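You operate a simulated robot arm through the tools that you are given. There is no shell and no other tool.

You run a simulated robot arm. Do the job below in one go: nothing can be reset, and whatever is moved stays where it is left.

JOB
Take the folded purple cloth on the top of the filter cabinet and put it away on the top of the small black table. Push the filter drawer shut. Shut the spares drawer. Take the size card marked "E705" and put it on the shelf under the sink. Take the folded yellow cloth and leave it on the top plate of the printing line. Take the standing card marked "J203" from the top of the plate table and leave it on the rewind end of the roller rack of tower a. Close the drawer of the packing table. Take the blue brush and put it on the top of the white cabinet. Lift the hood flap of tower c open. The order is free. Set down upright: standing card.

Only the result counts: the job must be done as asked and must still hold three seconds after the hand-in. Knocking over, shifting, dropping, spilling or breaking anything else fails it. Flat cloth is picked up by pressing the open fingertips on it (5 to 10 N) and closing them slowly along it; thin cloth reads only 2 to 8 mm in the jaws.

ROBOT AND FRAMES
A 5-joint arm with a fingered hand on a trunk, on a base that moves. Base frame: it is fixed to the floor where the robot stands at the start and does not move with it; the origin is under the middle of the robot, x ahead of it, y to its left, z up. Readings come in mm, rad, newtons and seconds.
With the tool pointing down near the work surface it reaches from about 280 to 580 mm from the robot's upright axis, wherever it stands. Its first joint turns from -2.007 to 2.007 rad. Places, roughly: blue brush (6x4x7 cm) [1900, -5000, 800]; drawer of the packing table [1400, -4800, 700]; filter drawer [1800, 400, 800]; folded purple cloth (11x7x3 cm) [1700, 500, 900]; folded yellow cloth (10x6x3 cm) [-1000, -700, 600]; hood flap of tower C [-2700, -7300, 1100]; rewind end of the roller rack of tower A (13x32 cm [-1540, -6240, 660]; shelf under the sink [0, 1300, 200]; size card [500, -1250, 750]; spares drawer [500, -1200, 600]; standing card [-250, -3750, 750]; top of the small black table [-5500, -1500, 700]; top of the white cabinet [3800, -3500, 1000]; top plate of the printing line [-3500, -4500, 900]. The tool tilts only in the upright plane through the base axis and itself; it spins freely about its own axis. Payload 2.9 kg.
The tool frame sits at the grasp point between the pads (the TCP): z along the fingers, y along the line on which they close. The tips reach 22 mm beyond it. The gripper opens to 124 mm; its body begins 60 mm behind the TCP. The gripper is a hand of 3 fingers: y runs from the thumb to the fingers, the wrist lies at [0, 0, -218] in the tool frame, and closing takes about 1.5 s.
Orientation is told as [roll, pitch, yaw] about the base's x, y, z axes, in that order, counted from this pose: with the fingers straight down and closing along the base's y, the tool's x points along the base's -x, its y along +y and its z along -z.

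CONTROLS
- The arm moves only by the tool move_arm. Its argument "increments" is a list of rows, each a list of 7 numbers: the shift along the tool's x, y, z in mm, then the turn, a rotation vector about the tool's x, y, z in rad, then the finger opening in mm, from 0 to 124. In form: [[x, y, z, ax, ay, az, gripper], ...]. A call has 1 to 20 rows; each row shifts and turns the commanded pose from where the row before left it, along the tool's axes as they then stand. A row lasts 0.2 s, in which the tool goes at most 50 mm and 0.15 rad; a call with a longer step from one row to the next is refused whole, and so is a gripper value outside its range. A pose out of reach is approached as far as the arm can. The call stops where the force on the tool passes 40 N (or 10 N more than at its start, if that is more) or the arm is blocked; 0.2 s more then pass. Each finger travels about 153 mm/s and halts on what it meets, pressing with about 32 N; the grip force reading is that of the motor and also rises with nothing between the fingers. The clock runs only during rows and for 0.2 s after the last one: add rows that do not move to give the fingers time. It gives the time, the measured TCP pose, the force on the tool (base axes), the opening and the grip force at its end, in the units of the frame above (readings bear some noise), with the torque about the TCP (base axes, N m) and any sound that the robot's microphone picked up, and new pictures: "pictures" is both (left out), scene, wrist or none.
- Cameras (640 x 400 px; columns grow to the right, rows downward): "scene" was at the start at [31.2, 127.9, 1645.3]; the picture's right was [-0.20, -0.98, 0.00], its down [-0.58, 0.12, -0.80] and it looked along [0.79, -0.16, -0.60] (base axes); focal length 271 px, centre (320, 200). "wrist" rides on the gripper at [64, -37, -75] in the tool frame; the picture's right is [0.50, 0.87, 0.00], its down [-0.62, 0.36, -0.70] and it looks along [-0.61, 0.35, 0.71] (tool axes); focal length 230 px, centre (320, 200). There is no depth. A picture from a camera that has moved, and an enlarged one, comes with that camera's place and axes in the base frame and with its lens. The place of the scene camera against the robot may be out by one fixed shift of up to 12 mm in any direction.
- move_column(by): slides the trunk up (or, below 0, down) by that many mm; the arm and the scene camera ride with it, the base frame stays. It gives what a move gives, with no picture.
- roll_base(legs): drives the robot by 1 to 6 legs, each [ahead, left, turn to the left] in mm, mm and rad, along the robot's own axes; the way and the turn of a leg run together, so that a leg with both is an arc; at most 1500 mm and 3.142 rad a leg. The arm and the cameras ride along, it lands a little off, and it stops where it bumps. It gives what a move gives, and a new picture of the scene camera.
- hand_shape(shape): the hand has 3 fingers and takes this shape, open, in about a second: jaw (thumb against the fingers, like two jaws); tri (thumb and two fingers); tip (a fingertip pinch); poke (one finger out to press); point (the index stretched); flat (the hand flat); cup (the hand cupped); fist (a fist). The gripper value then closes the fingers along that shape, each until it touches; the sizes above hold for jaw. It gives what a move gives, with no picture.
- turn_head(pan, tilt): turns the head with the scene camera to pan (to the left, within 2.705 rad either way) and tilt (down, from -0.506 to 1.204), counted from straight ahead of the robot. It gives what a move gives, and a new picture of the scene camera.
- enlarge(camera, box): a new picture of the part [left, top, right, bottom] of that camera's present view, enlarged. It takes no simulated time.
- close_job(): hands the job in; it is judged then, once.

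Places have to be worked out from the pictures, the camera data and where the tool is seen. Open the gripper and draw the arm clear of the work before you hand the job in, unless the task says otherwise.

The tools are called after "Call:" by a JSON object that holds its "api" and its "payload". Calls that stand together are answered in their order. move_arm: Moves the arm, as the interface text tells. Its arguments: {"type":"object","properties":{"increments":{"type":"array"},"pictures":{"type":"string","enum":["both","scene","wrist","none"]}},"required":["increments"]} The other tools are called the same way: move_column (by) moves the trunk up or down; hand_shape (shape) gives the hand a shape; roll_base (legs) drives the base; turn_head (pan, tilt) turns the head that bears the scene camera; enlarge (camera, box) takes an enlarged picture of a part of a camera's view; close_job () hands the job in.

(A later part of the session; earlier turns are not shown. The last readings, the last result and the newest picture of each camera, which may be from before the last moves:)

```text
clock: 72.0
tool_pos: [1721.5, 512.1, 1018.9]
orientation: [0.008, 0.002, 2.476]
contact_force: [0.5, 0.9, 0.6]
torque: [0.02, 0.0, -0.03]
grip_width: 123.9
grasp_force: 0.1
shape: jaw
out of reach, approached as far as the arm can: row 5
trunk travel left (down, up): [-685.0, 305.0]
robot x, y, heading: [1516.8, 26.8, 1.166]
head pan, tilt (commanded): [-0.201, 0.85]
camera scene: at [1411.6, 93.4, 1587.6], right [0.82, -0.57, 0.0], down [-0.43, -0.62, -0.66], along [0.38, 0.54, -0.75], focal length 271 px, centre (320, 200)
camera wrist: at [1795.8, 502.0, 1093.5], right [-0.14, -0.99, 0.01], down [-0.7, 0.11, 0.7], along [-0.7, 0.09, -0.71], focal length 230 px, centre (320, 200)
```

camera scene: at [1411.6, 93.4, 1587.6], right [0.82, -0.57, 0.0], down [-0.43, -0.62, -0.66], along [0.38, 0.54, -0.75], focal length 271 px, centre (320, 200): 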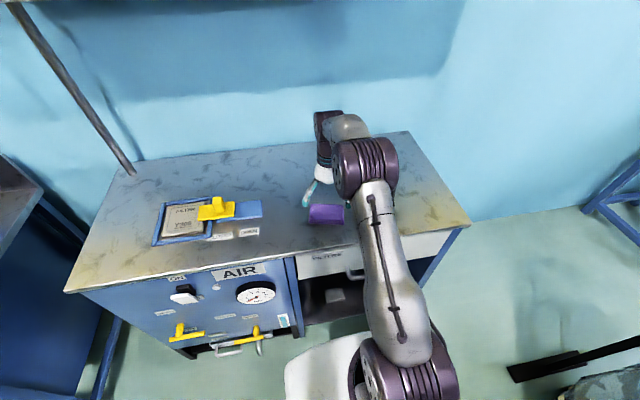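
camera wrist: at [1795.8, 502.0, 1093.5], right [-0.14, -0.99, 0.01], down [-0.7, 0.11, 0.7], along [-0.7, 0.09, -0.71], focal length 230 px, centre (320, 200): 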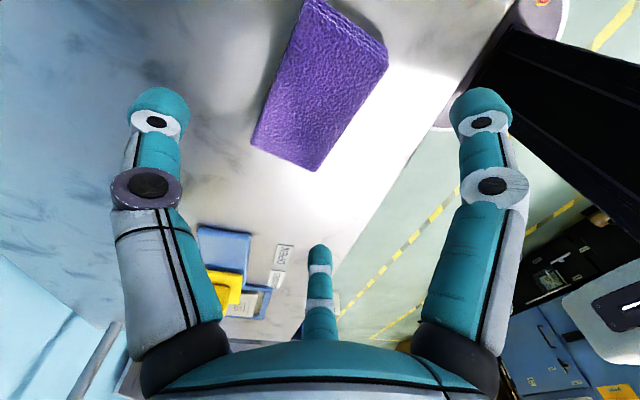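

The hand has three fingers that converge. Before picking, I check how the shapes differ in the wrist view.

Call:
{"api": "hand_shape", "payload": {"shape": "tri"}}

Call:
{"api": "enlarge", "payload": {"camera": "wrist", "box": [0, 0, 640, 400]}}

Call:
{"api": "hand_shape", "payload": {"shape": "tip"}}

Call:
{"api": "enlarge", "payload": {"camera": "wrist", "box": [0, 0, 640, 400]}}

Call:
{"api": "hand_shape", "payload": {"shape": "jaw"}}

Call:
{"api": "enlarge", "payload": {"camera": "wrist", "box": [0, 0, 640, 400]}}

```text
clock: 72.9
tool_pos: [1722.5, 513.6, 1017.9]
orientation: [0.008, 0.001, 2.473]
contact_force: [0.1, 0.6, 0.0]
torque: [0.02, 0.03, 0.01]
grip_width: 123.8
grasp_force: 0.0
shape: tri
trunk travel left (down, up): [-685.0, 305.0]
robot x, y, heading: [1516.5, 25.7, 1.165]
head pan, tilt (commanded): [-0.201, 0.85]
```

```text
1.00 times, centred on (320, 200) of wrist (not enlarged: the box is as wide or as high as the picture)
camera zoom: at [1795.8, 501.9, 1093.6], right [-0.14, -0.99, 0.01], down [-0.7, 0.11, 0.7], along [-0.7, 0.1, -0.71], focal length 230 px, centre (320, 200)
```

zoom: 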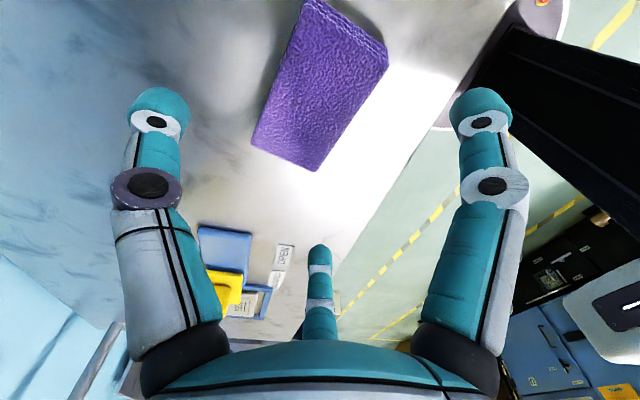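

```text
clock: 73.8
tool_pos: [1722.5, 514.4, 1019.2]
orientation: [0.008, 0.003, 2.472]
contact_force: [-0.3, 1.2, 0.0]
torque: [-0.02, 0.01, -0.01]
grip_width: 124.3
grasp_force: 0.1
shape: tip
trunk travel left (down, up): [-685.0, 305.0]
robot x, y, heading: [1515.6, 25.0, 1.162]
head pan, tilt (commanded): [-0.201, 0.85]
```

```text
1.00 times, centred on (320, 200) of wrist (not enlarged: the box is as wide or as high as the picture)
camera zoom: at [1795.8, 501.9, 1093.6], right [-0.14, -0.99, 0.01], down [-0.7, 0.11, 0.7], along [-0.7, 0.1, -0.71], focal length 230 px, centre (320, 200)
```

zoom: 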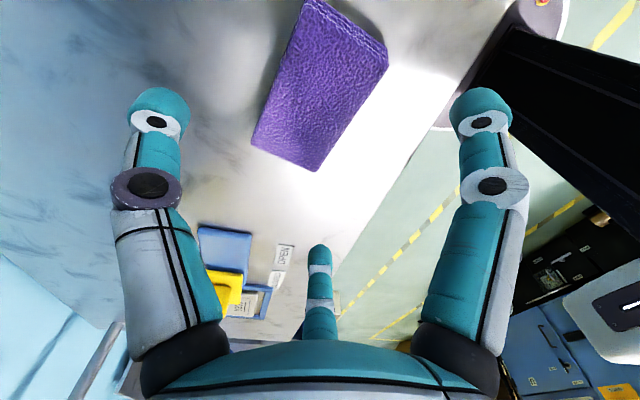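

```text
clock: 74.7
tool_pos: [1722.6, 512.7, 1019.6]
orientation: [0.009, 0.002, 2.473]
contact_force: [-0.2, -0.9, -0.5]
torque: [0.01, 0.0, 0.03]
grip_width: 123.8
grasp_force: 0.2
shape: jaw
trunk travel left (down, up): [-685.0, 305.0]
robot x, y, heading: [1519.1, 25.3, 1.164]
head pan, tilt (commanded): [-0.201, 0.85]
```

```text
1.00 times, centred on (320, 200) of wrist (not enlarged: the box is as wide or as high as the picture)
camera zoom: at [1795.8, 501.9, 1093.6], right [-0.14, -0.99, 0.01], down [-0.7, 0.11, 0.7], along [-0.7, 0.1, -0.71], focal length 230 px, centre (320, 200)
```

zoom: 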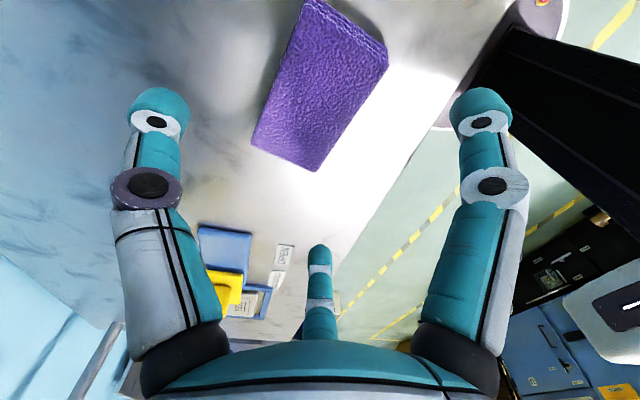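

The fingers form a three-jaw pattern in every open shape, so I'll straddle the short side with the cloth slightly toward the thumb; the TCP is already about right. I descend most of the way and check.

Call:
{"api": "move_arm", "payload": {"increments": [[-3, 2, 20, 0, 0, 0, 124], [0, 0, 20, 0, 0, 0, 124], [0, 0, 20, 0, 0, 0, 124], [0, 0, 15, 0, 0, 0, 124], [0, 0, 0, 0, 0, 0, 124]]}}

```text
clock: 75.9
tool_pos: [1717.8, 512.2, 943.7]
orientation: [0.009, 0.002, 2.472]
contact_force: [-0.3, -0.7, 0.7]
torque: [0.02, 0.04, 0.01]
grip_width: 123.6
grasp_force: 0.2
shape: jaw
trunk travel left (down, up): [-685.0, 305.0]
robot x, y, heading: [1518.8, 21.7, 1.163]
head pan, tilt (commanded): [-0.201, 0.85]
camera scene: at [1411.6, 93.4, 1587.6], right [0.82, -0.57, 0.0], down [-0.43, -0.62, -0.66], along [0.38, 0.54, -0.75], focal length 271 px, centre (320, 200)
camera wrist: at [1791.3, 501.6, 1017.6], right [-0.14, -0.99, 0.01], down [-0.7, 0.11, 0.7], along [-0.7, 0.1, -0.71], focal length 230 px, centre (320, 200)
```

scene: 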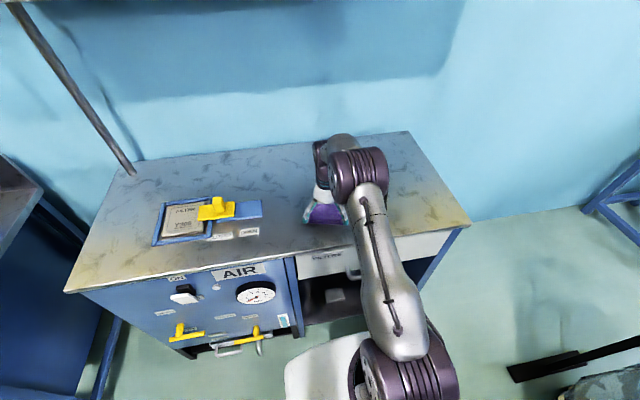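
wrist: 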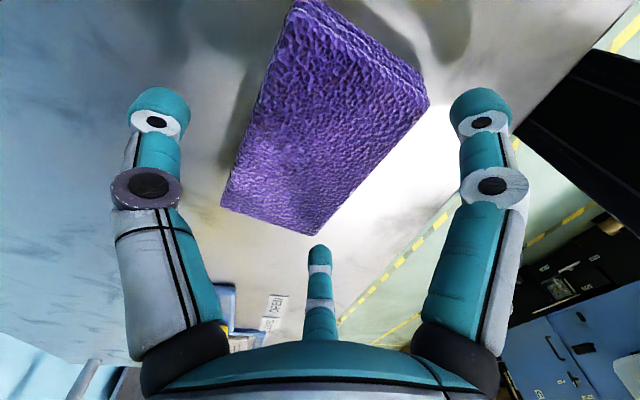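

The cloth is centred between the fingers at tool (-1,-8). I shift 3 mm and go down gently, watching for contact with the cabinet top.

Call:
{"api": "move_arm", "payload": {"increments": [[0, 3, 11, 0, 0, 0, 124], [0, 0, 9, 0, 0, 0, 124], [0, 0, 4, 0, 0, 0, 124]], "pictures": "none"}}

Call:
{"api": "move_arm", "payload": {"increments": [[0, 0, 3, 0, 0, 0, 124], [0, 0, 0, 0, 0, 0, 124]], "pictures": "wrist"}}

```text
clock: 76.7
tool_pos: [1716.3, 510.1, 920.0]
orientation: [0.005, 0.002, 2.473]
contact_force: [-0.4, 0.4, 4.7]
torque: [0.07, -0.02, 0.05]
grip_width: 123.9
grasp_force: 0.1
shape: jaw
trunk travel left (down, up): [-685.0, 305.0]
robot x, y, heading: [1521.3, 21.6, 1.167]
head pan, tilt (commanded): [-0.201, 0.85]
```

```text
clock: 77.3
tool_pos: [1714.9, 509.2, 920.3]
orientation: [0.002, 0.001, 2.473]
contact_force: [1.3, 6.7, 29.2]
torque: [-0.1, -0.01, 0.07]
grip_width: 123.5
grasp_force: 0.1
shape: jaw
trunk travel left (down, up): [-685.0, 305.0]
robot x, y, heading: [1516.5, 27.0, 1.162]
head pan, tilt (commanded): [-0.201, 0.85]
camera wrist: at [1789.3, 498.0, 994.0], right [-0.14, -0.99, 0.0], down [-0.7, 0.1, 0.7], along [-0.69, 0.1, -0.71], focal length 230 px, centre (320, 200)
```

wrist: 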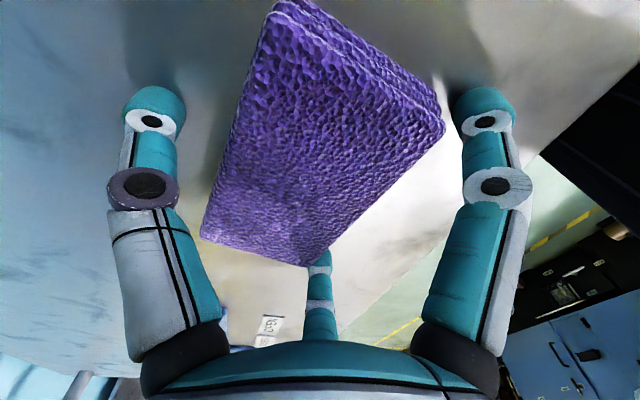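

The tips touch the top at TCP z≈920 (surface ≈898). I raise 3 mm to unload, then close the fingers gradually on the cloth.

Call:
{"api": "move_arm", "payload": {"increments": [[0, 0, -3, 0, 0, 0, 124], [0, 0, 0, 0, 0, 0, 105], [0, 0, 0, 0, 0, 0, 90], [0, 0, 0, 0, 0, 0, 75], [0, 0, 0, 0, 0, 0, 60], [0, 0, 0, 0, 0, 0, 45], [0, 0, 0, 0, 0, 0, 30], [0, 0, 0, 0, 0, 0, 20], [0, 0, 0, 0, 0, 0, 10], [0, 0, 0, 0, 0, 0, 10]], "pictures": "both"}}

```text
clock: 77.9
tool_pos: [1718.0, 510.1, 922.4]
orientation: [0.004, 0.002, 2.474]
contact_force: [-3.2, -6.7, 13.6]
torque: [-0.33, 0.17, 0.03]
grip_width: 69.4
grasp_force: 31.8
shape: jaw
trunk travel left (down, up): [-685.0, 305.0]
robot x, y, heading: [1516.8, 25.9, 1.163]
head pan, tilt (commanded): [-0.201, 0.85]
stopped in row 2: the force on the tool passed its limit at 52 N (the readings are from after the stop); the commanded pose is now the measured one
camera scene: at [1411.5, 92.7, 1587.3], right [0.82, -0.57, 0.0], down [-0.43, -0.62, -0.66], along [0.38, 0.54, -0.75], focal length 271 px, centre (320, 200)
camera wrist: at [1790.2, 499.3, 996.8], right [-0.15, -0.99, 0.0], down [-0.7, 0.11, 0.7], along [-0.69, 0.1, -0.71], focal length 230 px, centre (320, 200)
```

scene: 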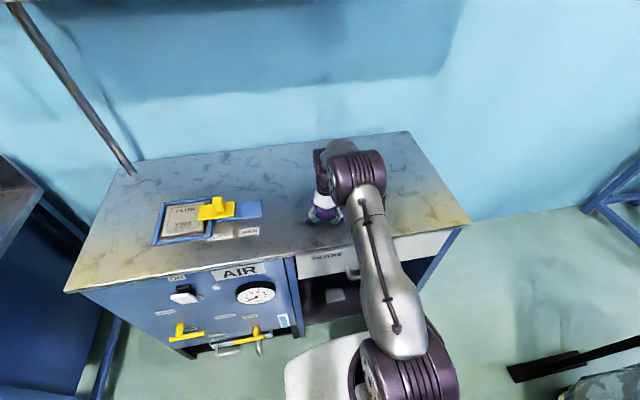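
wrist: 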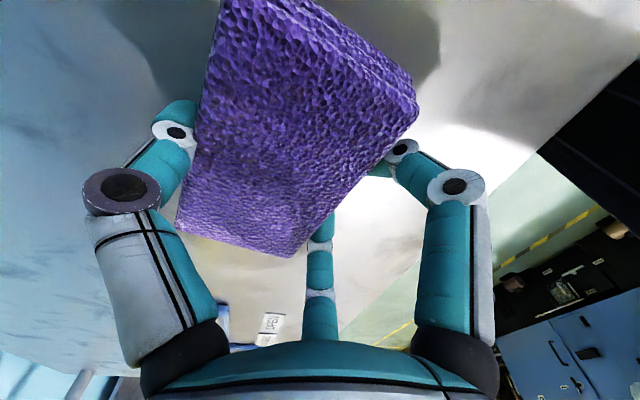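

The fingers hold the cloth at 69 mm with full grip. I keep squeezing and lift slowly.

Call:
{"api": "move_arm", "payload": {"increments": [[0, 0, 0, 0, 0, 0, 40], [0, 0, 0, 0, 0, 0, 30], [0, 0, -10, 0, 0, 0, 30], [0, 0, -15, 0, 0, 0, 30], [0, 0, -20, 0, 0, 0, 30], [0, 0, -20, 0, 0, 0, 30], [0, 0, -20, 0, 0, 0, 30], [0, 0, 0, 0, 0, 0, 30]], "pictures": "both"}}

```text
clock: 79.7
tool_pos: [1716.7, 512.4, 1006.4]
orientation: [0.003, 0.001, 2.472]
contact_force: [-0.4, 0.4, -0.4]
torque: [-0.02, 0.0, -0.01]
grip_width: 61.6
grasp_force: 31.8
shape: jaw
trunk travel left (down, up): [-685.0, 305.0]
robot x, y, heading: [1519.0, 28.7, 1.164]
head pan, tilt (commanded): [-0.201, 0.85]
camera scene: at [1411.8, 93.9, 1587.6], right [0.82, -0.57, 0.0], down [-0.43, -0.62, -0.66], along [0.38, 0.54, -0.75], focal length 271 px, centre (320, 200)
camera wrist: at [1790.9, 500.4, 1081.4], right [-0.15, -0.99, 0.0], down [-0.7, 0.11, 0.7], along [-0.7, 0.1, -0.71], focal length 230 px, centre (320, 200)
```

scene: 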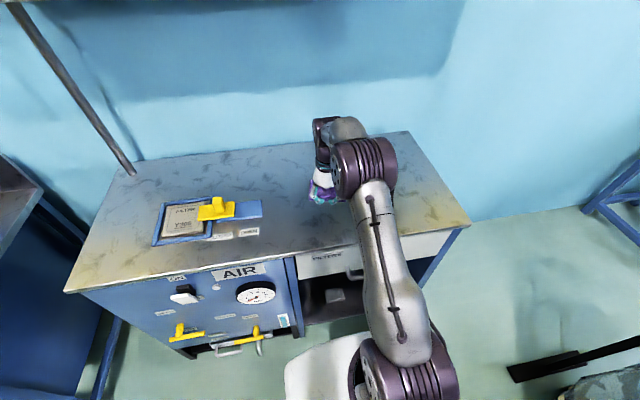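
wrist: 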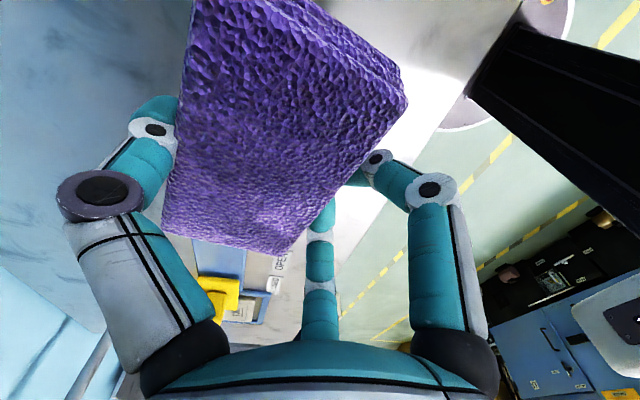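

The purple cloth is held and lifted. I draw the arm in and up for travel.

Call:
{"api": "move_arm", "payload": {"increments": [[10.5, 36.5, -25, 0, 0, 0, 30], [10.5, 36.5, -25, 0, 0, 0, 30], [10.5, 36.5, -25, 0, 0, 0, 30], [10.5, 36.5, -25, 0, 0, 0, 30], [10.5, 36.5, -20, 0, 0, 0, 30], [0, 0, 0, 0, 0, 0, 30]], "pictures": "none"}}

Call:
{"api": "roll_base", "payload": {"legs": [[-500, 0, 0], [0, 0, 1.567], [1500, 400, 0], [1500, 0, 0]]}}

Call:
{"api": "turn_head", "payload": {"pan": 0.0, "tilt": 0.3}}

```text
clock: 81.1
tool_pos: [1646.3, 336.0, 1126.2]
orientation: [0.004, 0.003, 2.47]
contact_force: [0.0, -0.5, -0.1]
torque: [-0.02, 0.01, 0.01]
grip_width: 60.7
grasp_force: 31.9
shape: jaw
trunk travel left (down, up): [-685.0, 305.0]
robot x, y, heading: [1516.4, 25.2, 1.166]
head pan, tilt (commanded): [-0.201, 0.85]
```

```text
refused: leg 3 is longer than a leg can be; nothing moved
```

```text
clock: 82.1
tool_pos: [1646.0, 335.2, 1126.7]
orientation: [0.004, 0.0, 2.472]
contact_force: [0.0, -0.3, -0.8]
torque: [-0.02, 0.05, 0.02]
grip_width: 61.1
grasp_force: 31.7
shape: jaw
trunk travel left (down, up): [-685.0, 305.0]
robot x, y, heading: [1519.8, 27.8, 1.166]
head pan, tilt (commanded): [0.0, 0.3]
camera scene: at [1404.1, 115.2, 1635.9], right [0.92, -0.39, 0.0], down [-0.12, -0.27, -0.95], along [0.38, 0.88, -0.3], focal length 271 px, centre (320, 200)
```

scene: 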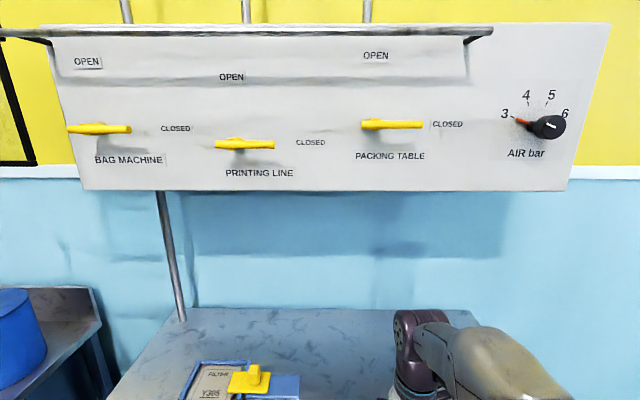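

A leg was too long, so nothing moved; I drive with shorter legs: back off from the cabinet, turn, and go down the aisle.

Call:
{"api": "roll_base", "payload": {"legs": [[-500, 0, 0], [0, 0, 1.567], [1400, 400, 0], [1500, 0, 0]]}}

```text
clock: 102.6
tool_pos: [-1800.0, 471.9, 1127.5]
orientation: [0.004, 0.002, -2.245]
contact_force: [1.0, 0.0, -0.3]
torque: [-0.03, -0.01, 0.03]
grip_width: 60.8
grasp_force: 31.7
shape: jaw
trunk travel left (down, up): [-685.0, 305.0]
robot x, y, heading: [-1492.2, 338.9, 2.731]
head pan, tilt (commanded): [0.0, 0.3]
camera scene: at [-1574.0, 222.9, 1636.0], right [0.4, 0.92, 0.0], down [0.27, -0.12, -0.96], along [-0.88, 0.38, -0.3], focal length 271 px, centre (320, 200)
```

scene: 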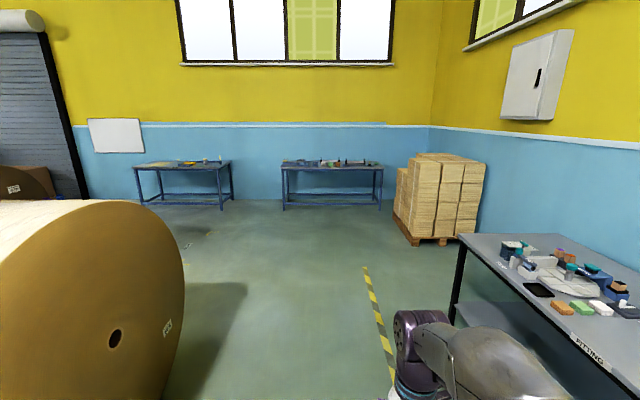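

The lane ahead is clear between the big roll (b≈-1400) and the fitting table. I continue 2.5 m down the lane and then look left for the small black table.

Call:
{"api": "roll_base", "payload": {"legs": [[1500, 0, 0], [1000, 0, 0]]}}

Call:
{"api": "turn_head", "payload": {"pan": 1.4, "tilt": 0.3}}

Call:
{"api": "turn_head", "payload": {"pan": 0.6, "tilt": 0.3}}

```text
clock: 114.9
tool_pos: [-4111.3, 1457.3, 1127.2]
orientation: [0.005, 0.001, -2.239]
contact_force: [-0.1, 0.7, -0.7]
torque: [-0.01, 0.0, -0.01]
grip_width: 60.8
grasp_force: 31.9
shape: jaw
trunk travel left (down, up): [-685.0, 305.0]
robot x, y, heading: [-3800.5, 1330.8, 2.741]
head pan, tilt (commanded): [0.0, 0.3]
camera scene: at [-3883.3, 1209.4, 1636.0], right [0.39, 0.92, 0.0], down [0.27, -0.12, -0.96], along [-0.88, 0.38, -0.3], focal length 271 px, centre (320, 200)
```

scene: 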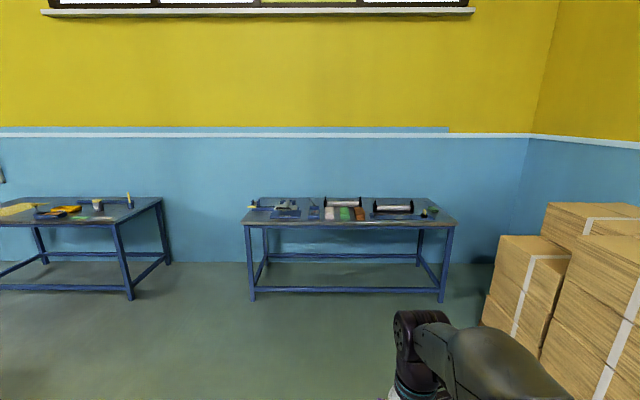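

```text
clock: 116.4
tool_pos: [-4110.0, 1456.6, 1126.7]
orientation: [0.003, -0.001, -2.239]
contact_force: [0.2, 0.4, -1.3]
torque: [-0.03, 0.0, 0.0]
grip_width: 60.5
grasp_force: 32.0
shape: jaw
trunk travel left (down, up): [-685.0, 305.0]
robot x, y, heading: [-3799.8, 1327.9, 2.741]
head pan, tilt (commanded): [1.4, 0.3]
camera scene: at [-3848.0, 1094.3, 1636.0], right [-0.84, 0.54, 0.0], down [0.16, 0.25, -0.96], along [-0.52, -0.8, -0.3], focal length 271 px, centre (320, 200)
```

scene: 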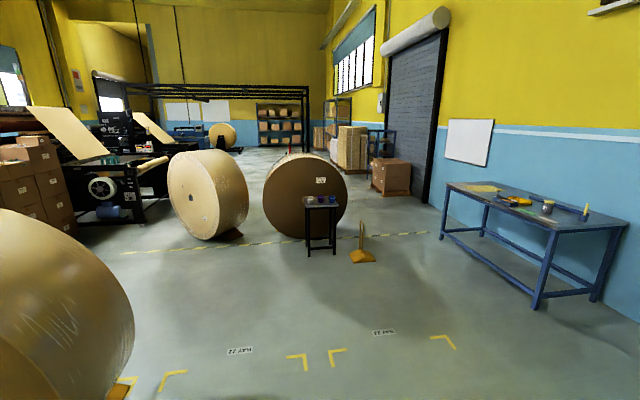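

```text
clock: 117.6
tool_pos: [-4110.5, 1456.0, 1127.0]
orientation: [0.004, 0.002, -2.241]
contact_force: [0.3, 0.7, -0.5]
torque: [0.0, 0.01, 0.0]
grip_width: 60.8
grasp_force: 31.4
shape: jaw
trunk travel left (down, up): [-685.0, 305.0]
robot x, y, heading: [-3796.0, 1328.8, 2.741]
head pan, tilt (commanded): [0.6, 0.3]
camera scene: at [-3888.7, 1154.2, 1636.0], right [-0.2, 0.98, 0.0], down [0.29, 0.06, -0.96], along [-0.94, -0.19, -0.3], focal length 271 px, centre (320, 200)
```

scene: 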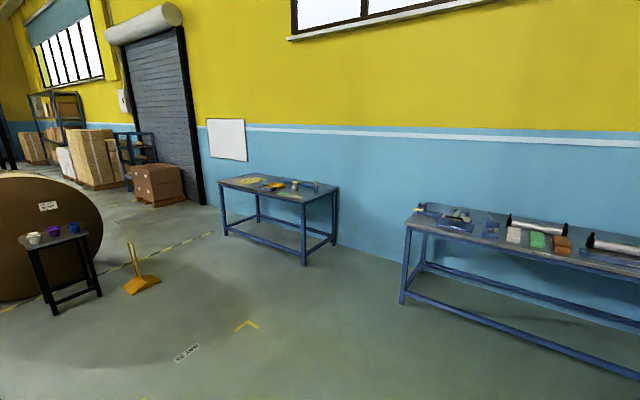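

The small black table stands at about (-5500,-1450) with three cups on it. I turn left to face it and drive to about 0.77 m from its centre.

Call:
{"api": "roll_base", "payload": {"legs": [[0, 0, 1.56], [1400, -250, 0], [1050, -178, 0]]}}

Call:
{"api": "turn_head", "payload": {"pan": 0.0, "tilt": 0.7}}

```text
clock: 133.5
tool_pos: [-5317.4, -1040.3, 1127.0]
orientation: [0.005, 0.002, -0.688]
contact_force: [-0.4, 0.3, -0.7]
torque: [0.01, 0.01, 0.01]
grip_width: 60.2
grasp_force: 31.9
shape: jaw
trunk travel left (down, up): [-685.0, 305.0]
robot x, y, heading: [-5185.0, -728.4, -1.994]
head pan, tilt (commanded): [0.6, 0.3]
camera scene: at [-5005.0, -828.4, 1636.0], right [-0.98, -0.18, 0.0], down [-0.05, 0.29, -0.96], along [0.17, -0.94, -0.3], focal length 271 px, centre (320, 200)
```

scene: 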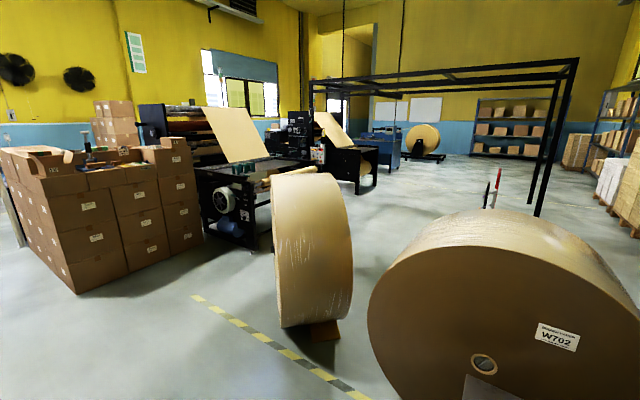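

```text
clock: 134.5
tool_pos: [-5317.2, -1038.9, 1126.8]
orientation: [0.003, 0.002, -0.685]
contact_force: [-0.5, -0.3, -0.1]
torque: [0.0, 0.0, 0.02]
grip_width: 60.4
grasp_force: 32.2
shape: jaw
trunk travel left (down, up): [-685.0, 305.0]
robot x, y, heading: [-5187.6, -732.8, -1.993]
head pan, tilt (commanded): [0.0, 0.7]
camera scene: at [-5056.2, -813.9, 1599.9], right [-0.91, 0.41, 0.0], down [0.26, 0.59, -0.77], along [-0.31, -0.7, -0.64], focal length 271 px, centre (320, 200)
```

scene: 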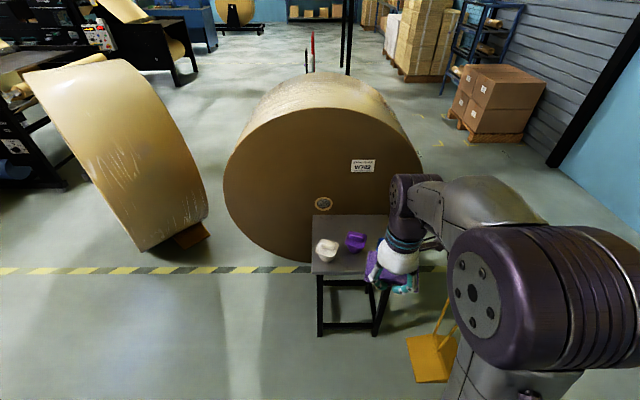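

The hand blocks part of the table from view. I turn the base right a bit so the arm moves aside, and pan the head back at the table.

Call:
{"api": "roll_base", "payload": {"legs": [[0, 0, -0.8]]}}

Call:
{"api": "turn_head", "payload": {"pan": 0.9, "tilt": 0.75}}

Call:
{"api": "enlarge", "payload": {"camera": "scene", "box": [220, 130, 460, 290]}}

```text
clock: 137.0
tool_pos: [-5496.2, -850.7, 1127.9]
orientation: [0.003, 0.001, -1.487]
contact_force: [-0.2, 0.1, -0.8]
torque: [-0.02, -0.04, -0.02]
grip_width: 60.5
grasp_force: 31.6
shape: jaw
trunk travel left (down, up): [-685.0, 305.0]
robot x, y, heading: [-5186.1, -730.7, -2.794]
head pan, tilt (commanded): [0.0, 0.7]
camera scene: at [-5152.0, -876.1, 1599.9], right [-0.34, 0.94, 0.0], down [0.61, 0.22, -0.76], along [-0.72, -0.26, -0.64], focal length 271 px, centre (320, 200)
```

scene: 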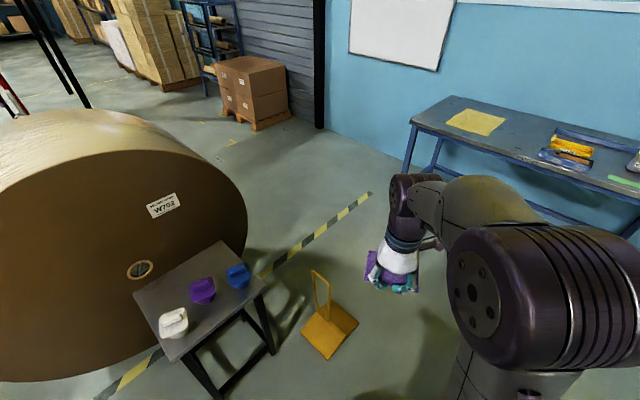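

```text
clock: 138.2
tool_pos: [-5497.0, -850.4, 1126.8]
orientation: [0.003, 0.001, -1.487]
contact_force: [-1.1, -0.1, -0.7]
torque: [0.0, 0.02, 0.02]
grip_width: 60.5
grasp_force: 32.1
shape: jaw
trunk travel left (down, up): [-685.0, 305.0]
robot x, y, heading: [-5183.8, -730.0, -2.793]
head pan, tilt (commanded): [0.901, 0.75]
camera scene: at [-5098.4, -925.6, 1595.6], right [-0.95, 0.32, 0.0], down [0.22, 0.65, -0.73], along [-0.23, -0.69, -0.68], focal length 271 px, centre (320, 200)
```

scene: 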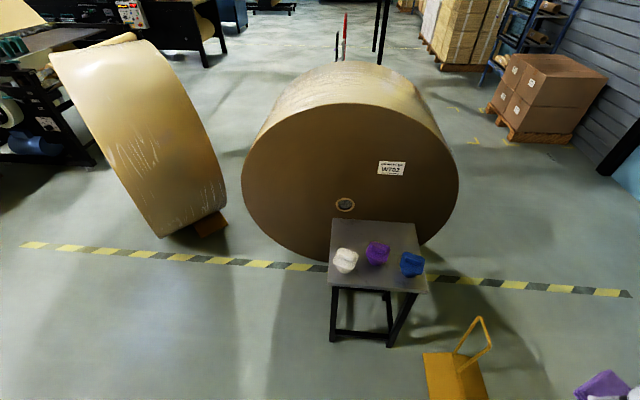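

```text
2.50 times, centred on (340, 210) of scene
camera zoom: at [-5098.4, -925.6, 1595.6], right [-0.95, 0.32, 0.0], down [0.22, 0.65, -0.73], along [-0.23, -0.69, -0.68], focal length 678 px, centre (270, 175)
```

zoom: 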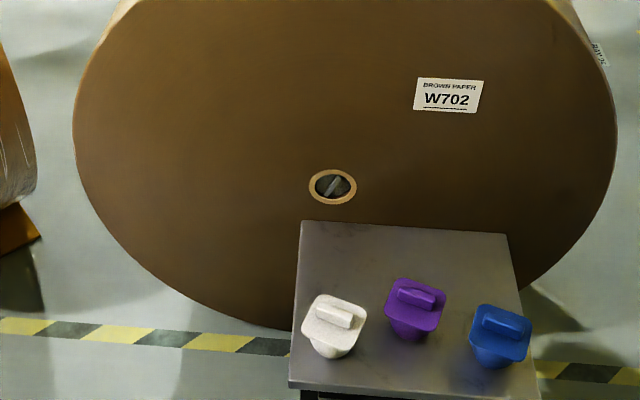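

Table top measures about 380 x 340 mm at z≈650, with the three cups in its front half. I'll approach from its left side, where the back-left part is free, keeping clear of the rolls.

Call:
{"api": "roll_base", "payload": {"legs": [[0, 0, -0.759], [-516, 0, 0], [0, 780, 0]]}}

Call:
{"api": "turn_head", "payload": {"pan": 0.0, "tilt": 0.85}}

```text
clock: 147.0
tool_pos: [-5334.3, -1516.6, 1127.9]
orientation: [0.003, 0.001, -2.25]
contact_force: [-0.1, 0.3, -0.8]
torque: [-0.05, -0.02, -0.03]
grip_width: 60.3
grasp_force: 32.6
shape: jaw
trunk travel left (down, up): [-685.0, 305.0]
robot x, y, heading: [-5026.5, -1651.6, 2.732]
head pan, tilt (commanded): [0.901, 0.75]
camera scene: at [-5098.0, -1843.0, 1595.6], right [-0.47, 0.88, 0.0], down [0.6, 0.32, -0.73], along [-0.65, -0.34, -0.68], focal length 271 px, centre (320, 200)
```

scene: 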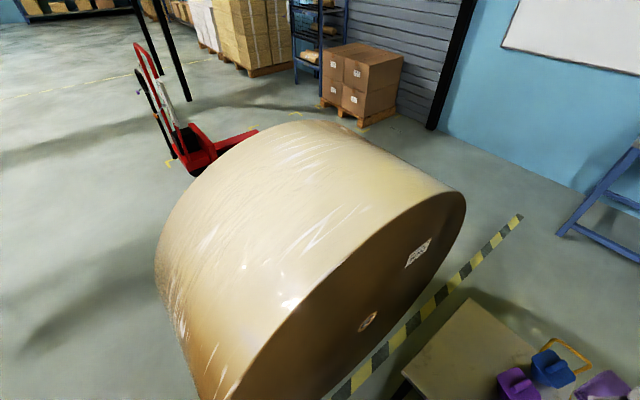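

```text
clock: 148.2
tool_pos: [-5334.4, -1516.6, 1126.9]
orientation: [0.003, 0.003, -2.252]
contact_force: [0.8, 0.7, -0.3]
torque: [-0.01, -0.03, 0.01]
grip_width: 60.3
grasp_force: 32.4
shape: jaw
trunk travel left (down, up): [-685.0, 305.0]
robot x, y, heading: [-5026.6, -1645.6, 2.732]
head pan, tilt (commanded): [0.0, 0.85]
camera scene: at [-5096.1, -1772.5, 1587.6], right [0.4, 0.92, 0.0], down [0.69, -0.3, -0.66], along [-0.6, 0.27, -0.75], focal length 271 px, centre (320, 200)
```

scene: 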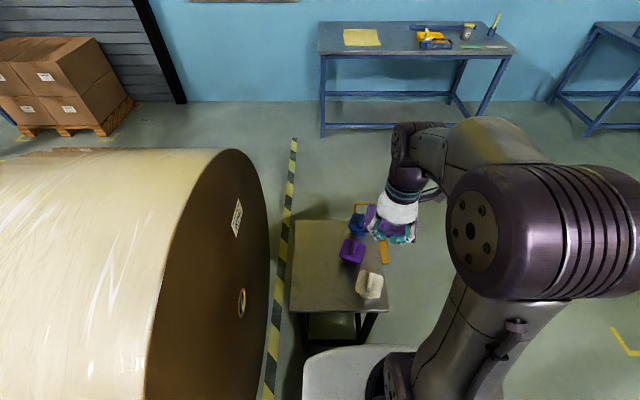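

The table top is at z≈666. I move the held cloth over the free back-left area (about (-5486,-1600)), then lower the trunk.

Call:
{"api": "move_arm", "payload": {"increments": [[-32.1, -11, 0, 0, 0, 0, 30], [-32.1, -11, 0, 0, 0, 0, 30], [-32.1, -11, 0, 0, 0, 0, 30], [-32.1, -11, 0, 0, 0, 0, 30], [-32.1, -11, 0, 0, 0, 0, 30], [0, 0, 0, 0, 0, 0, 30]], "pictures": "none"}}

Call:
{"api": "move_column", "payload": {"by": -330}}

Call:
{"api": "move_arm", "payload": {"increments": [[0, 0, 0, 0, 0, 0, 30]], "pictures": "both"}}

```text
clock: 149.6
tool_pos: [-5476.9, -1607.7, 1125.5]
orientation: [0.004, 0.003, -2.251]
contact_force: [-1.0, 0.3, -0.7]
torque: [0.02, -0.01, -0.02]
grip_width: 60.2
grasp_force: 31.7
shape: jaw
trunk travel left (down, up): [-685.0, 305.0]
robot x, y, heading: [-5025.9, -1649.6, 2.725]
head pan, tilt (commanded): [0.0, 0.85]
```

```text
clock: 152.8
tool_pos: [-5477.3, -1608.1, 797.3]
orientation: [0.003, 0.002, -2.251]
contact_force: [0.6, -0.7, -0.5]
torque: [0.0, 0.0, 0.0]
grip_width: 60.1
grasp_force: 31.6
shape: jaw
trunk travel left (down, up): [-355.0, 635.0]
robot x, y, heading: [-5029.5, -1645.7, 2.727]
head pan, tilt (commanded): [0.0, 0.85]
```

```text
clock: 153.2
tool_pos: [-5477.0, -1606.8, 796.6]
orientation: [0.004, 0.001, -2.251]
contact_force: [-0.2, 0.4, -0.6]
torque: [0.0, 0.04, -0.01]
grip_width: 59.9
grasp_force: 31.7
shape: jaw
trunk travel left (down, up): [-355.0, 635.0]
robot x, y, heading: [-5026.6, -1649.1, 2.729]
head pan, tilt (commanded): [0.0, 0.85]
camera scene: at [-5096.1, -1772.5, 1257.6], right [0.4, 0.91, 0.0], down [0.69, -0.3, -0.66], along [-0.6, 0.27, -0.75], focal length 271 px, centre (320, 200)
camera wrist: at [-5466.8, -1534.5, 871.1], right [0.99, -0.16, 0.0], down [-0.11, -0.7, 0.7], along [-0.11, -0.69, -0.71], focal length 230 px, centre (320, 200)
```

scene: 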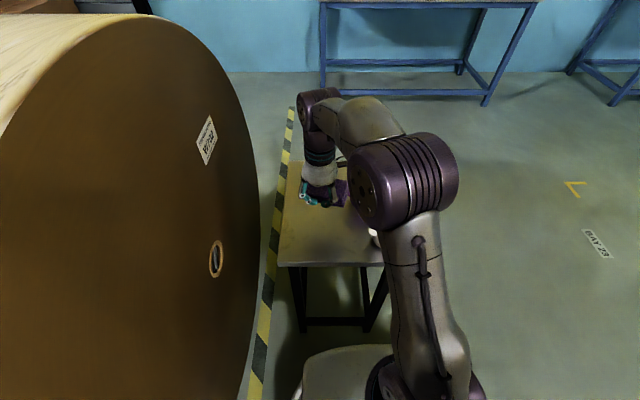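
wrist: 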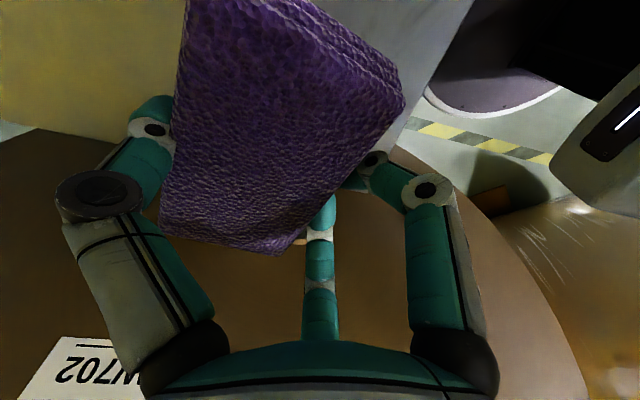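

The hand is over the free area, clear of cups and roll. I lower in steps until the cloth touches the table top.

Call:
{"api": "move_arm", "payload": {"increments": [[0, 0, 25, 0, 0, 0, 30], [0, 0, 25, 0, 0, 0, 30], [0, 0, 25, 0, 0, 0, 30], [0, 0, 15, 0, 0, 0, 30], [0, 0, 5, 0, 0, 0, 30], [0, 0, 0, 0, 0, 0, 30]], "pictures": "scene"}}

Call:
{"api": "move_arm", "payload": {"increments": [[0, 0, 4, 0, 0, 0, 30], [0, 0, 0, 0, 0, 0, 30]], "pictures": "none"}}

```text
clock: 154.6
tool_pos: [-5477.7, -1608.5, 699.6]
orientation: [0.001, 0.001, -2.251]
contact_force: [0.2, 0.2, 0.1]
torque: [0.01, -0.02, 0.06]
grip_width: 60.3
grasp_force: 32.0
shape: jaw
trunk travel left (down, up): [-355.0, 635.0]
robot x, y, heading: [-5025.4, -1647.7, 2.731]
head pan, tilt (commanded): [0.0, 0.85]
camera scene: at [-5096.1, -1772.5, 1257.6], right [0.4, 0.91, 0.0], down [0.69, -0.3, -0.66], along [-0.6, 0.27, -0.75], focal length 271 px, centre (320, 200)
```

scene: 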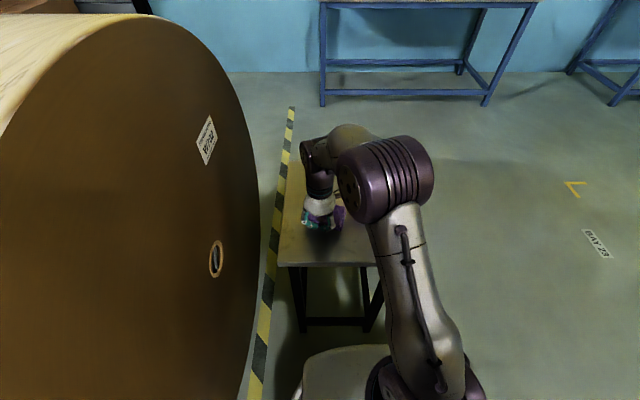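

```text
clock: 155.2
tool_pos: [-5477.6, -1606.4, 698.2]
orientation: [0.005, 0.002, -2.252]
contact_force: [-0.1, -0.6, -0.1]
torque: [0.0, 0.01, 0.02]
grip_width: 59.8
grasp_force: 32.2
shape: jaw
trunk travel left (down, up): [-355.0, 635.0]
robot x, y, heading: [-5025.6, -1648.6, 2.727]
head pan, tilt (commanded): [0.0, 0.85]
```

No contact yet at TCP z≈698. I continue down in small steps.

Call:
{"api": "move_arm", "payload": {"increments": [[0, 0, 3, 0, 0, 0, 30], [0, 0, 3, 0, 0, 0, 30], [0, 0, 0, 0, 0, 0, 30]], "pictures": "none"}}

Call:
{"api": "move_arm", "payload": {"increments": [[0, 0, 3, 0, 0, 0, 30], [0, 0, 0, 0, 0, 0, 30]], "pictures": "none"}}

```text
clock: 156.0
tool_pos: [-5477.7, -1607.6, 691.3]
orientation: [0.002, 0.0, -2.252]
contact_force: [-0.6, -0.9, -1.3]
torque: [0.01, -0.02, -0.01]
grip_width: 59.6
grasp_force: 31.7
shape: jaw
trunk travel left (down, up): [-355.0, 635.0]
robot x, y, heading: [-5025.5, -1649.7, 2.724]
head pan, tilt (commanded): [0.0, 0.85]
```

```text
clock: 156.6
tool_pos: [-5478.1, -1607.8, 688.7]
orientation: [0.004, 0.0, -2.252]
contact_force: [0.1, -0.1, -0.3]
torque: [0.01, -0.02, -0.03]
grip_width: 60.0
grasp_force: 31.9
shape: jaw
trunk travel left (down, up): [-355.0, 635.0]
robot x, y, heading: [-5026.8, -1647.9, 2.723]
head pan, tilt (commanded): [0.0, 0.85]
```

Still no contact; I keep lowering in 3 mm steps.

Call:
{"api": "move_arm", "payload": {"increments": [[0, 0, 3, 0, 0, 0, 30], [0, 0, 3, 0, 0, 0, 30]], "pictures": "none"}}

Call:
{"api": "move_arm", "payload": {"increments": [[0, 0, 3, 0, 0, 0, 30], [0, 0, 3, 0, 0, 0, 30]], "pictures": "wrist"}}

```text
clock: 157.2
tool_pos: [-5477.1, -1607.8, 681.8]
orientation: [0.005, 0.0, -2.251]
contact_force: [-0.1, -0.5, -0.6]
torque: [-0.04, -0.01, 0.0]
grip_width: 59.8
grasp_force: 32.7
shape: jaw
trunk travel left (down, up): [-355.0, 635.0]
robot x, y, heading: [-5028.5, -1647.4, 2.728]
head pan, tilt (commanded): [0.0, 0.85]
```

```text
clock: 157.8
tool_pos: [-5475.4, -1607.6, 678.6]
orientation: [-0.001, 0.0, -2.252]
contact_force: [-0.4, -0.9, 21.6]
torque: [-0.05, -0.06, 0.08]
grip_width: 61.2
grasp_force: 32.2
shape: jaw
trunk travel left (down, up): [-355.0, 635.0]
robot x, y, heading: [-5025.6, -1647.5, 2.726]
head pan, tilt (commanded): [0.0, 0.85]
camera wrist: at [-5465.3, -1535.0, 753.1], right [0.99, -0.16, 0.0], down [-0.11, -0.7, 0.7], along [-0.11, -0.69, -0.71], focal length 230 px, centre (320, 200)
```

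wrist: 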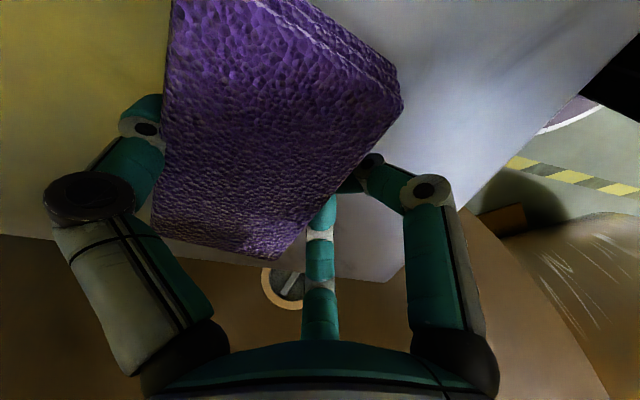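

Contact at 21 N: the cloth rests on the table. I unload 1 mm and open the fingers partway, then rise straight up.

Call:
{"api": "move_arm", "payload": {"increments": [[0, 0, -1, 0, 0, 0, 50], [0, 0, 0, 0, 0, 0, 66], [0, 0, 0, 0, 0, 0, 74], [0, 0, 0, 0, 0, 0, 84], [0, 0, 0, 0, 0, 0, 94], [0, 0, -10, 0, 0, 0, 94], [0, 0, -20, 0, 0, 0, 94], [0, 0, -40, 0, 0, 0, 94], [0, 0, -40, 0, 0, 0, 94], [0, 0, 0, 0, 0, 0, 94]], "pictures": "both"}}

```text
clock: 160.0
tool_pos: [-5477.7, -1608.3, 787.6]
orientation: [0.002, 0.002, -2.251]
contact_force: [0.2, -0.6, 0.3]
torque: [-0.01, 0.01, 0.03]
grip_width: 93.8
grasp_force: 0.1
shape: jaw
trunk travel left (down, up): [-355.0, 635.0]
robot x, y, heading: [-5025.2, -1649.7, 2.726]
head pan, tilt (commanded): [0.0, 0.85]
camera scene: at [-5096.0, -1772.5, 1257.6], right [0.4, 0.91, 0.0], down [0.69, -0.3, -0.66], along [-0.6, 0.27, -0.75], focal length 271 px, centre (320, 200)
camera wrist: at [-5465.5, -1534.2, 862.1], right [0.99, -0.16, 0.0], down [-0.11, -0.7, 0.7], along [-0.11, -0.69, -0.71], focal length 230 px, centre (320, 200)
```

scene: 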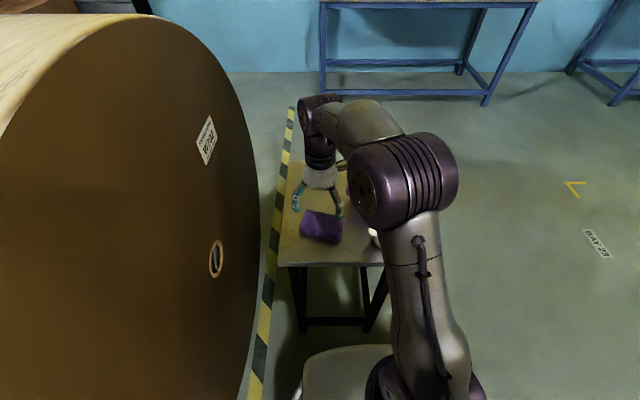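
wrist: 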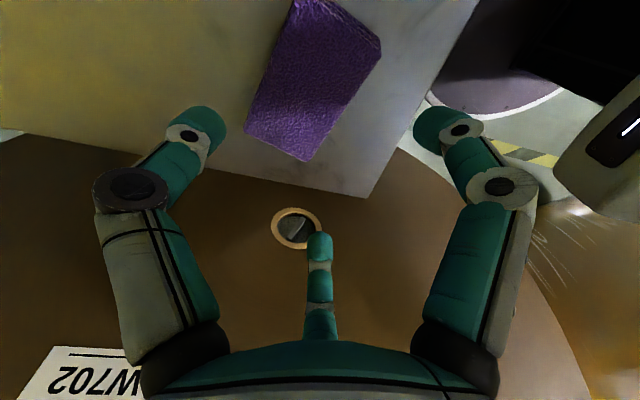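

The purple cloth lies on the black table. I raise the trunk, retract, and drive back down the lane to the yellow cloth near (-994,-703).

Call:
{"api": "move_column", "payload": {"by": 330}}

Call:
{"api": "move_arm", "payload": {"increments": [[22.2, 33.2, 0, 0, 0, 0, 100], [22.2, 33.2, 0, 0, 0, 0, 124], [22.2, 33.2, 0, 0, 0, 0, 124]], "pictures": "none"}}

Call:
{"api": "roll_base", "payload": {"legs": [[0, -1500, 0], [0, -1500, 0], [-1500, 0, 0], [-1400, 0, 0]]}}

Call:
{"api": "turn_head", "payload": {"pan": 1.6, "tilt": 0.6}}

```text
clock: 163.3
tool_pos: [-5476.7, -1606.7, 1117.6]
orientation: [0.004, 0.001, -2.252]
contact_force: [0.2, 0.5, 1.0]
torque: [-0.01, 0.0, -0.03]
grip_width: 93.7
grasp_force: 0.0
shape: jaw
trunk travel left (down, up): [-685.0, 305.0]
robot x, y, heading: [-5022.4, -1650.9, 2.728]
head pan, tilt (commanded): [0.0, 0.85]
```

```text
clock: 164.1
tool_pos: [-5355.4, -1619.5, 1117.8]
orientation: [0.002, 0.0, -2.252]
contact_force: [0.6, 0.1, 0.0]
torque: [0.0, 0.01, 0.03]
grip_width: 124.0
grasp_force: 0.1
shape: jaw
trunk travel left (down, up): [-685.0, 305.0]
robot x, y, heading: [-5023.3, -1648.2, 2.721]
head pan, tilt (commanded): [0.0, 0.85]
```

```text
clock: 192.2
tool_pos: [-1479.9, -77.0, 1117.5]
orientation: [0.003, 0.001, -2.26]
contact_force: [-0.5, -0.1, 0.3]
torque: [0.01, -0.03, -0.01]
grip_width: 124.1
grasp_force: 0.0
shape: jaw
trunk travel left (down, up): [-685.0, 305.0]
robot x, y, heading: [-1147.4, -110.3, 2.72]
head pan, tilt (commanded): [0.0, 0.85]
camera scene: at [-1219.5, -233.7, 1587.6], right [0.41, 0.91, 0.0], down [0.68, -0.31, -0.66], along [-0.6, 0.27, -0.75], focal length 271 px, centre (320, 200)
```

scene: 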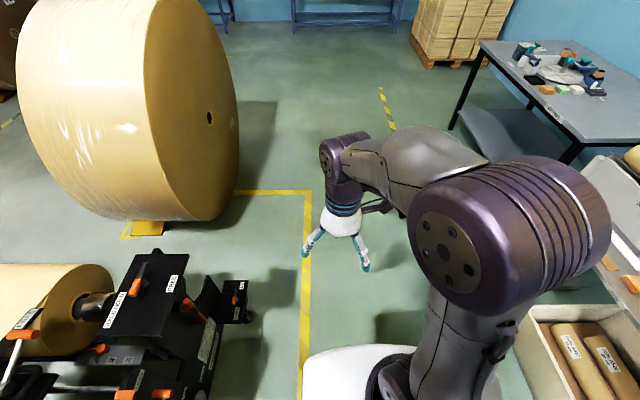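

```text
clock: 193.9
tool_pos: [-1480.5, -77.6, 1117.3]
orientation: [0.004, 0.003, -2.261]
contact_force: [0.1, 0.1, 0.3]
torque: [0.02, 0.01, 0.02]
grip_width: 123.9
grasp_force: 0.0
shape: jaw
trunk travel left (down, up): [-685.0, 305.0]
robot x, y, heading: [-1148.0, -111.1, 2.715]
head pan, tilt (commanded): [1.6, 0.6]
camera scene: at [-1182.5, -347.3, 1608.5], right [-0.92, 0.38, 0.0], down [0.22, 0.52, -0.82], along [-0.32, -0.76, -0.57], focal length 271 px, centre (320, 200)
```

scene: 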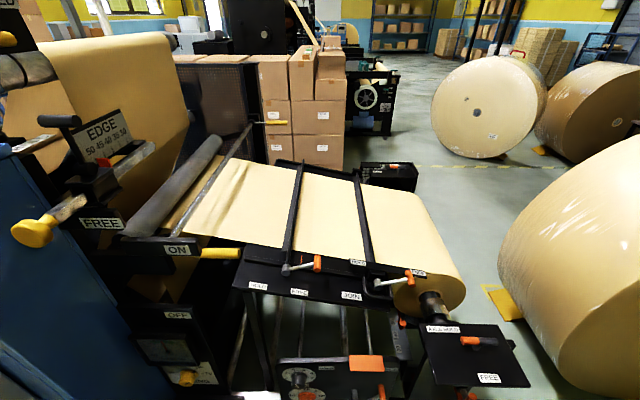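

I look down toward the yellow cloth's place, to the left rear.

Call:
{"api": "turn_head", "payload": {"pan": 2.1, "tilt": 0.95}}

Call:
{"api": "enlarge", "payload": {"camera": "scene", "box": [200, 100, 520, 300]}}

```text
clock: 194.8
tool_pos: [-1479.5, -77.5, 1119.3]
orientation: [0.004, 0.002, -2.259]
contact_force: [-0.4, 0.1, 0.5]
torque: [-0.04, 0.0, -0.02]
grip_width: 123.9
grasp_force: 0.0
shape: jaw
trunk travel left (down, up): [-685.0, 305.0]
robot x, y, heading: [-1148.9, -113.0, 2.717]
head pan, tilt (commanded): [2.1, 0.949]
camera scene: at [-1140.9, -338.1, 1580.1], right [-0.99, -0.1, 0.0], down [-0.08, 0.81, -0.58], along [0.06, -0.58, -0.81], focal length 271 px, centre (320, 200)
```

scene: 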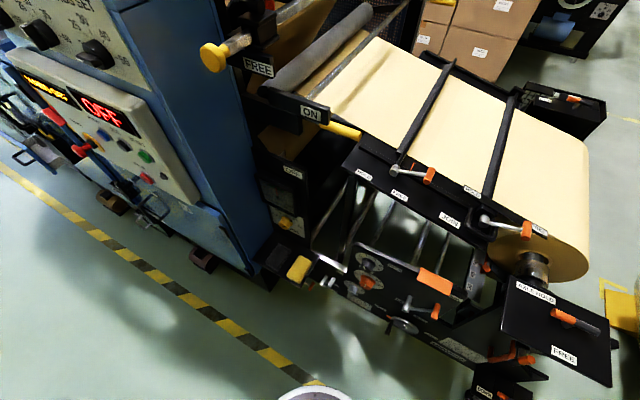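

```text
2.00 times, centred on (360, 200) of scene
camera zoom: at [-1140.9, -338.1, 1580.1], right [-0.99, -0.1, 0.0], down [-0.08, 0.81, -0.58], along [0.06, -0.58, -0.81], focal length 542 px, centre (240, 200)
```

zoom: 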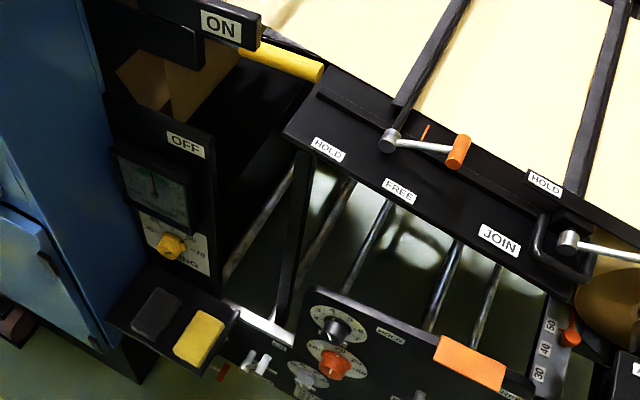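

The yellow cloth lies on a small ledge at about (-1021,-724), top near z≈572, with a dark block beside it at +e1. I reverse along the aisle and turn to face the ledge.

Call:
{"api": "roll_base", "payload": {"legs": [[-368, 0, 0], [0, 0, 1.584]]}}

Call:
{"api": "turn_head", "payload": {"pan": 0.1, "tilt": 1.0}}

```text
clock: 201.0
tool_pos: [-841.2, -592.8, 1117.8]
orientation: [0.003, 0.002, -0.678]
contact_force: [0.0, -0.1, 0.6]
torque: [0.0, -0.02, 0.0]
grip_width: 123.6
grasp_force: 0.1
shape: jaw
trunk travel left (down, up): [-685.0, 305.0]
robot x, y, heading: [-814.5, -259.3, -1.984]
head pan, tilt (commanded): [2.1, 0.949]
camera scene: at [-577.4, -256.7, 1580.1], right [0.12, -0.99, 0.0], down [-0.81, -0.09, -0.58], along [0.58, 0.07, -0.81], focal length 271 px, centre (320, 200)
```

scene: 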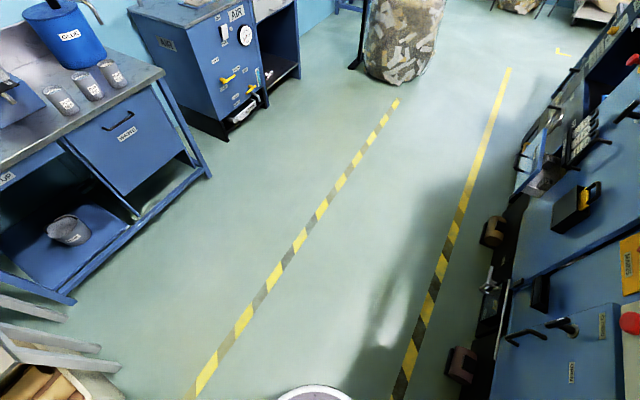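

```text
clock: 202.9
tool_pos: [-840.5, -593.5, 1118.2]
orientation: [0.004, 0.0, -0.677]
contact_force: [-0.5, 0.4, -0.3]
torque: [0.01, 0.0, 0.0]
grip_width: 124.0
grasp_force: 0.1
shape: jaw
trunk travel left (down, up): [-685.0, 305.0]
robot x, y, heading: [-813.9, -257.9, -1.989]
head pan, tilt (commanded): [0.099, 1.0]
camera scene: at [-671.1, -331.4, 1576.5], right [-0.95, 0.31, 0.0], down [0.26, 0.8, -0.54], along [-0.17, -0.51, -0.84], focal length 271 px, centre (320, 200)
```

scene: 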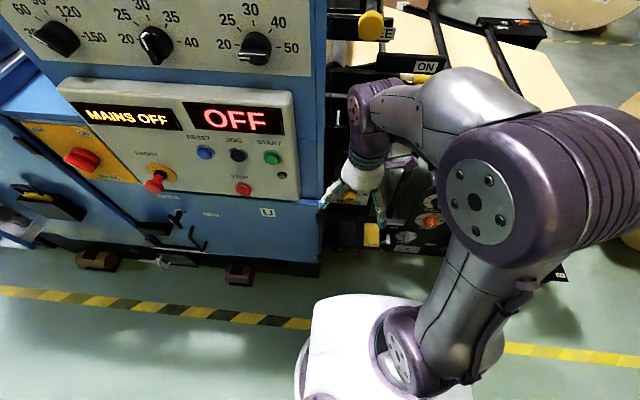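

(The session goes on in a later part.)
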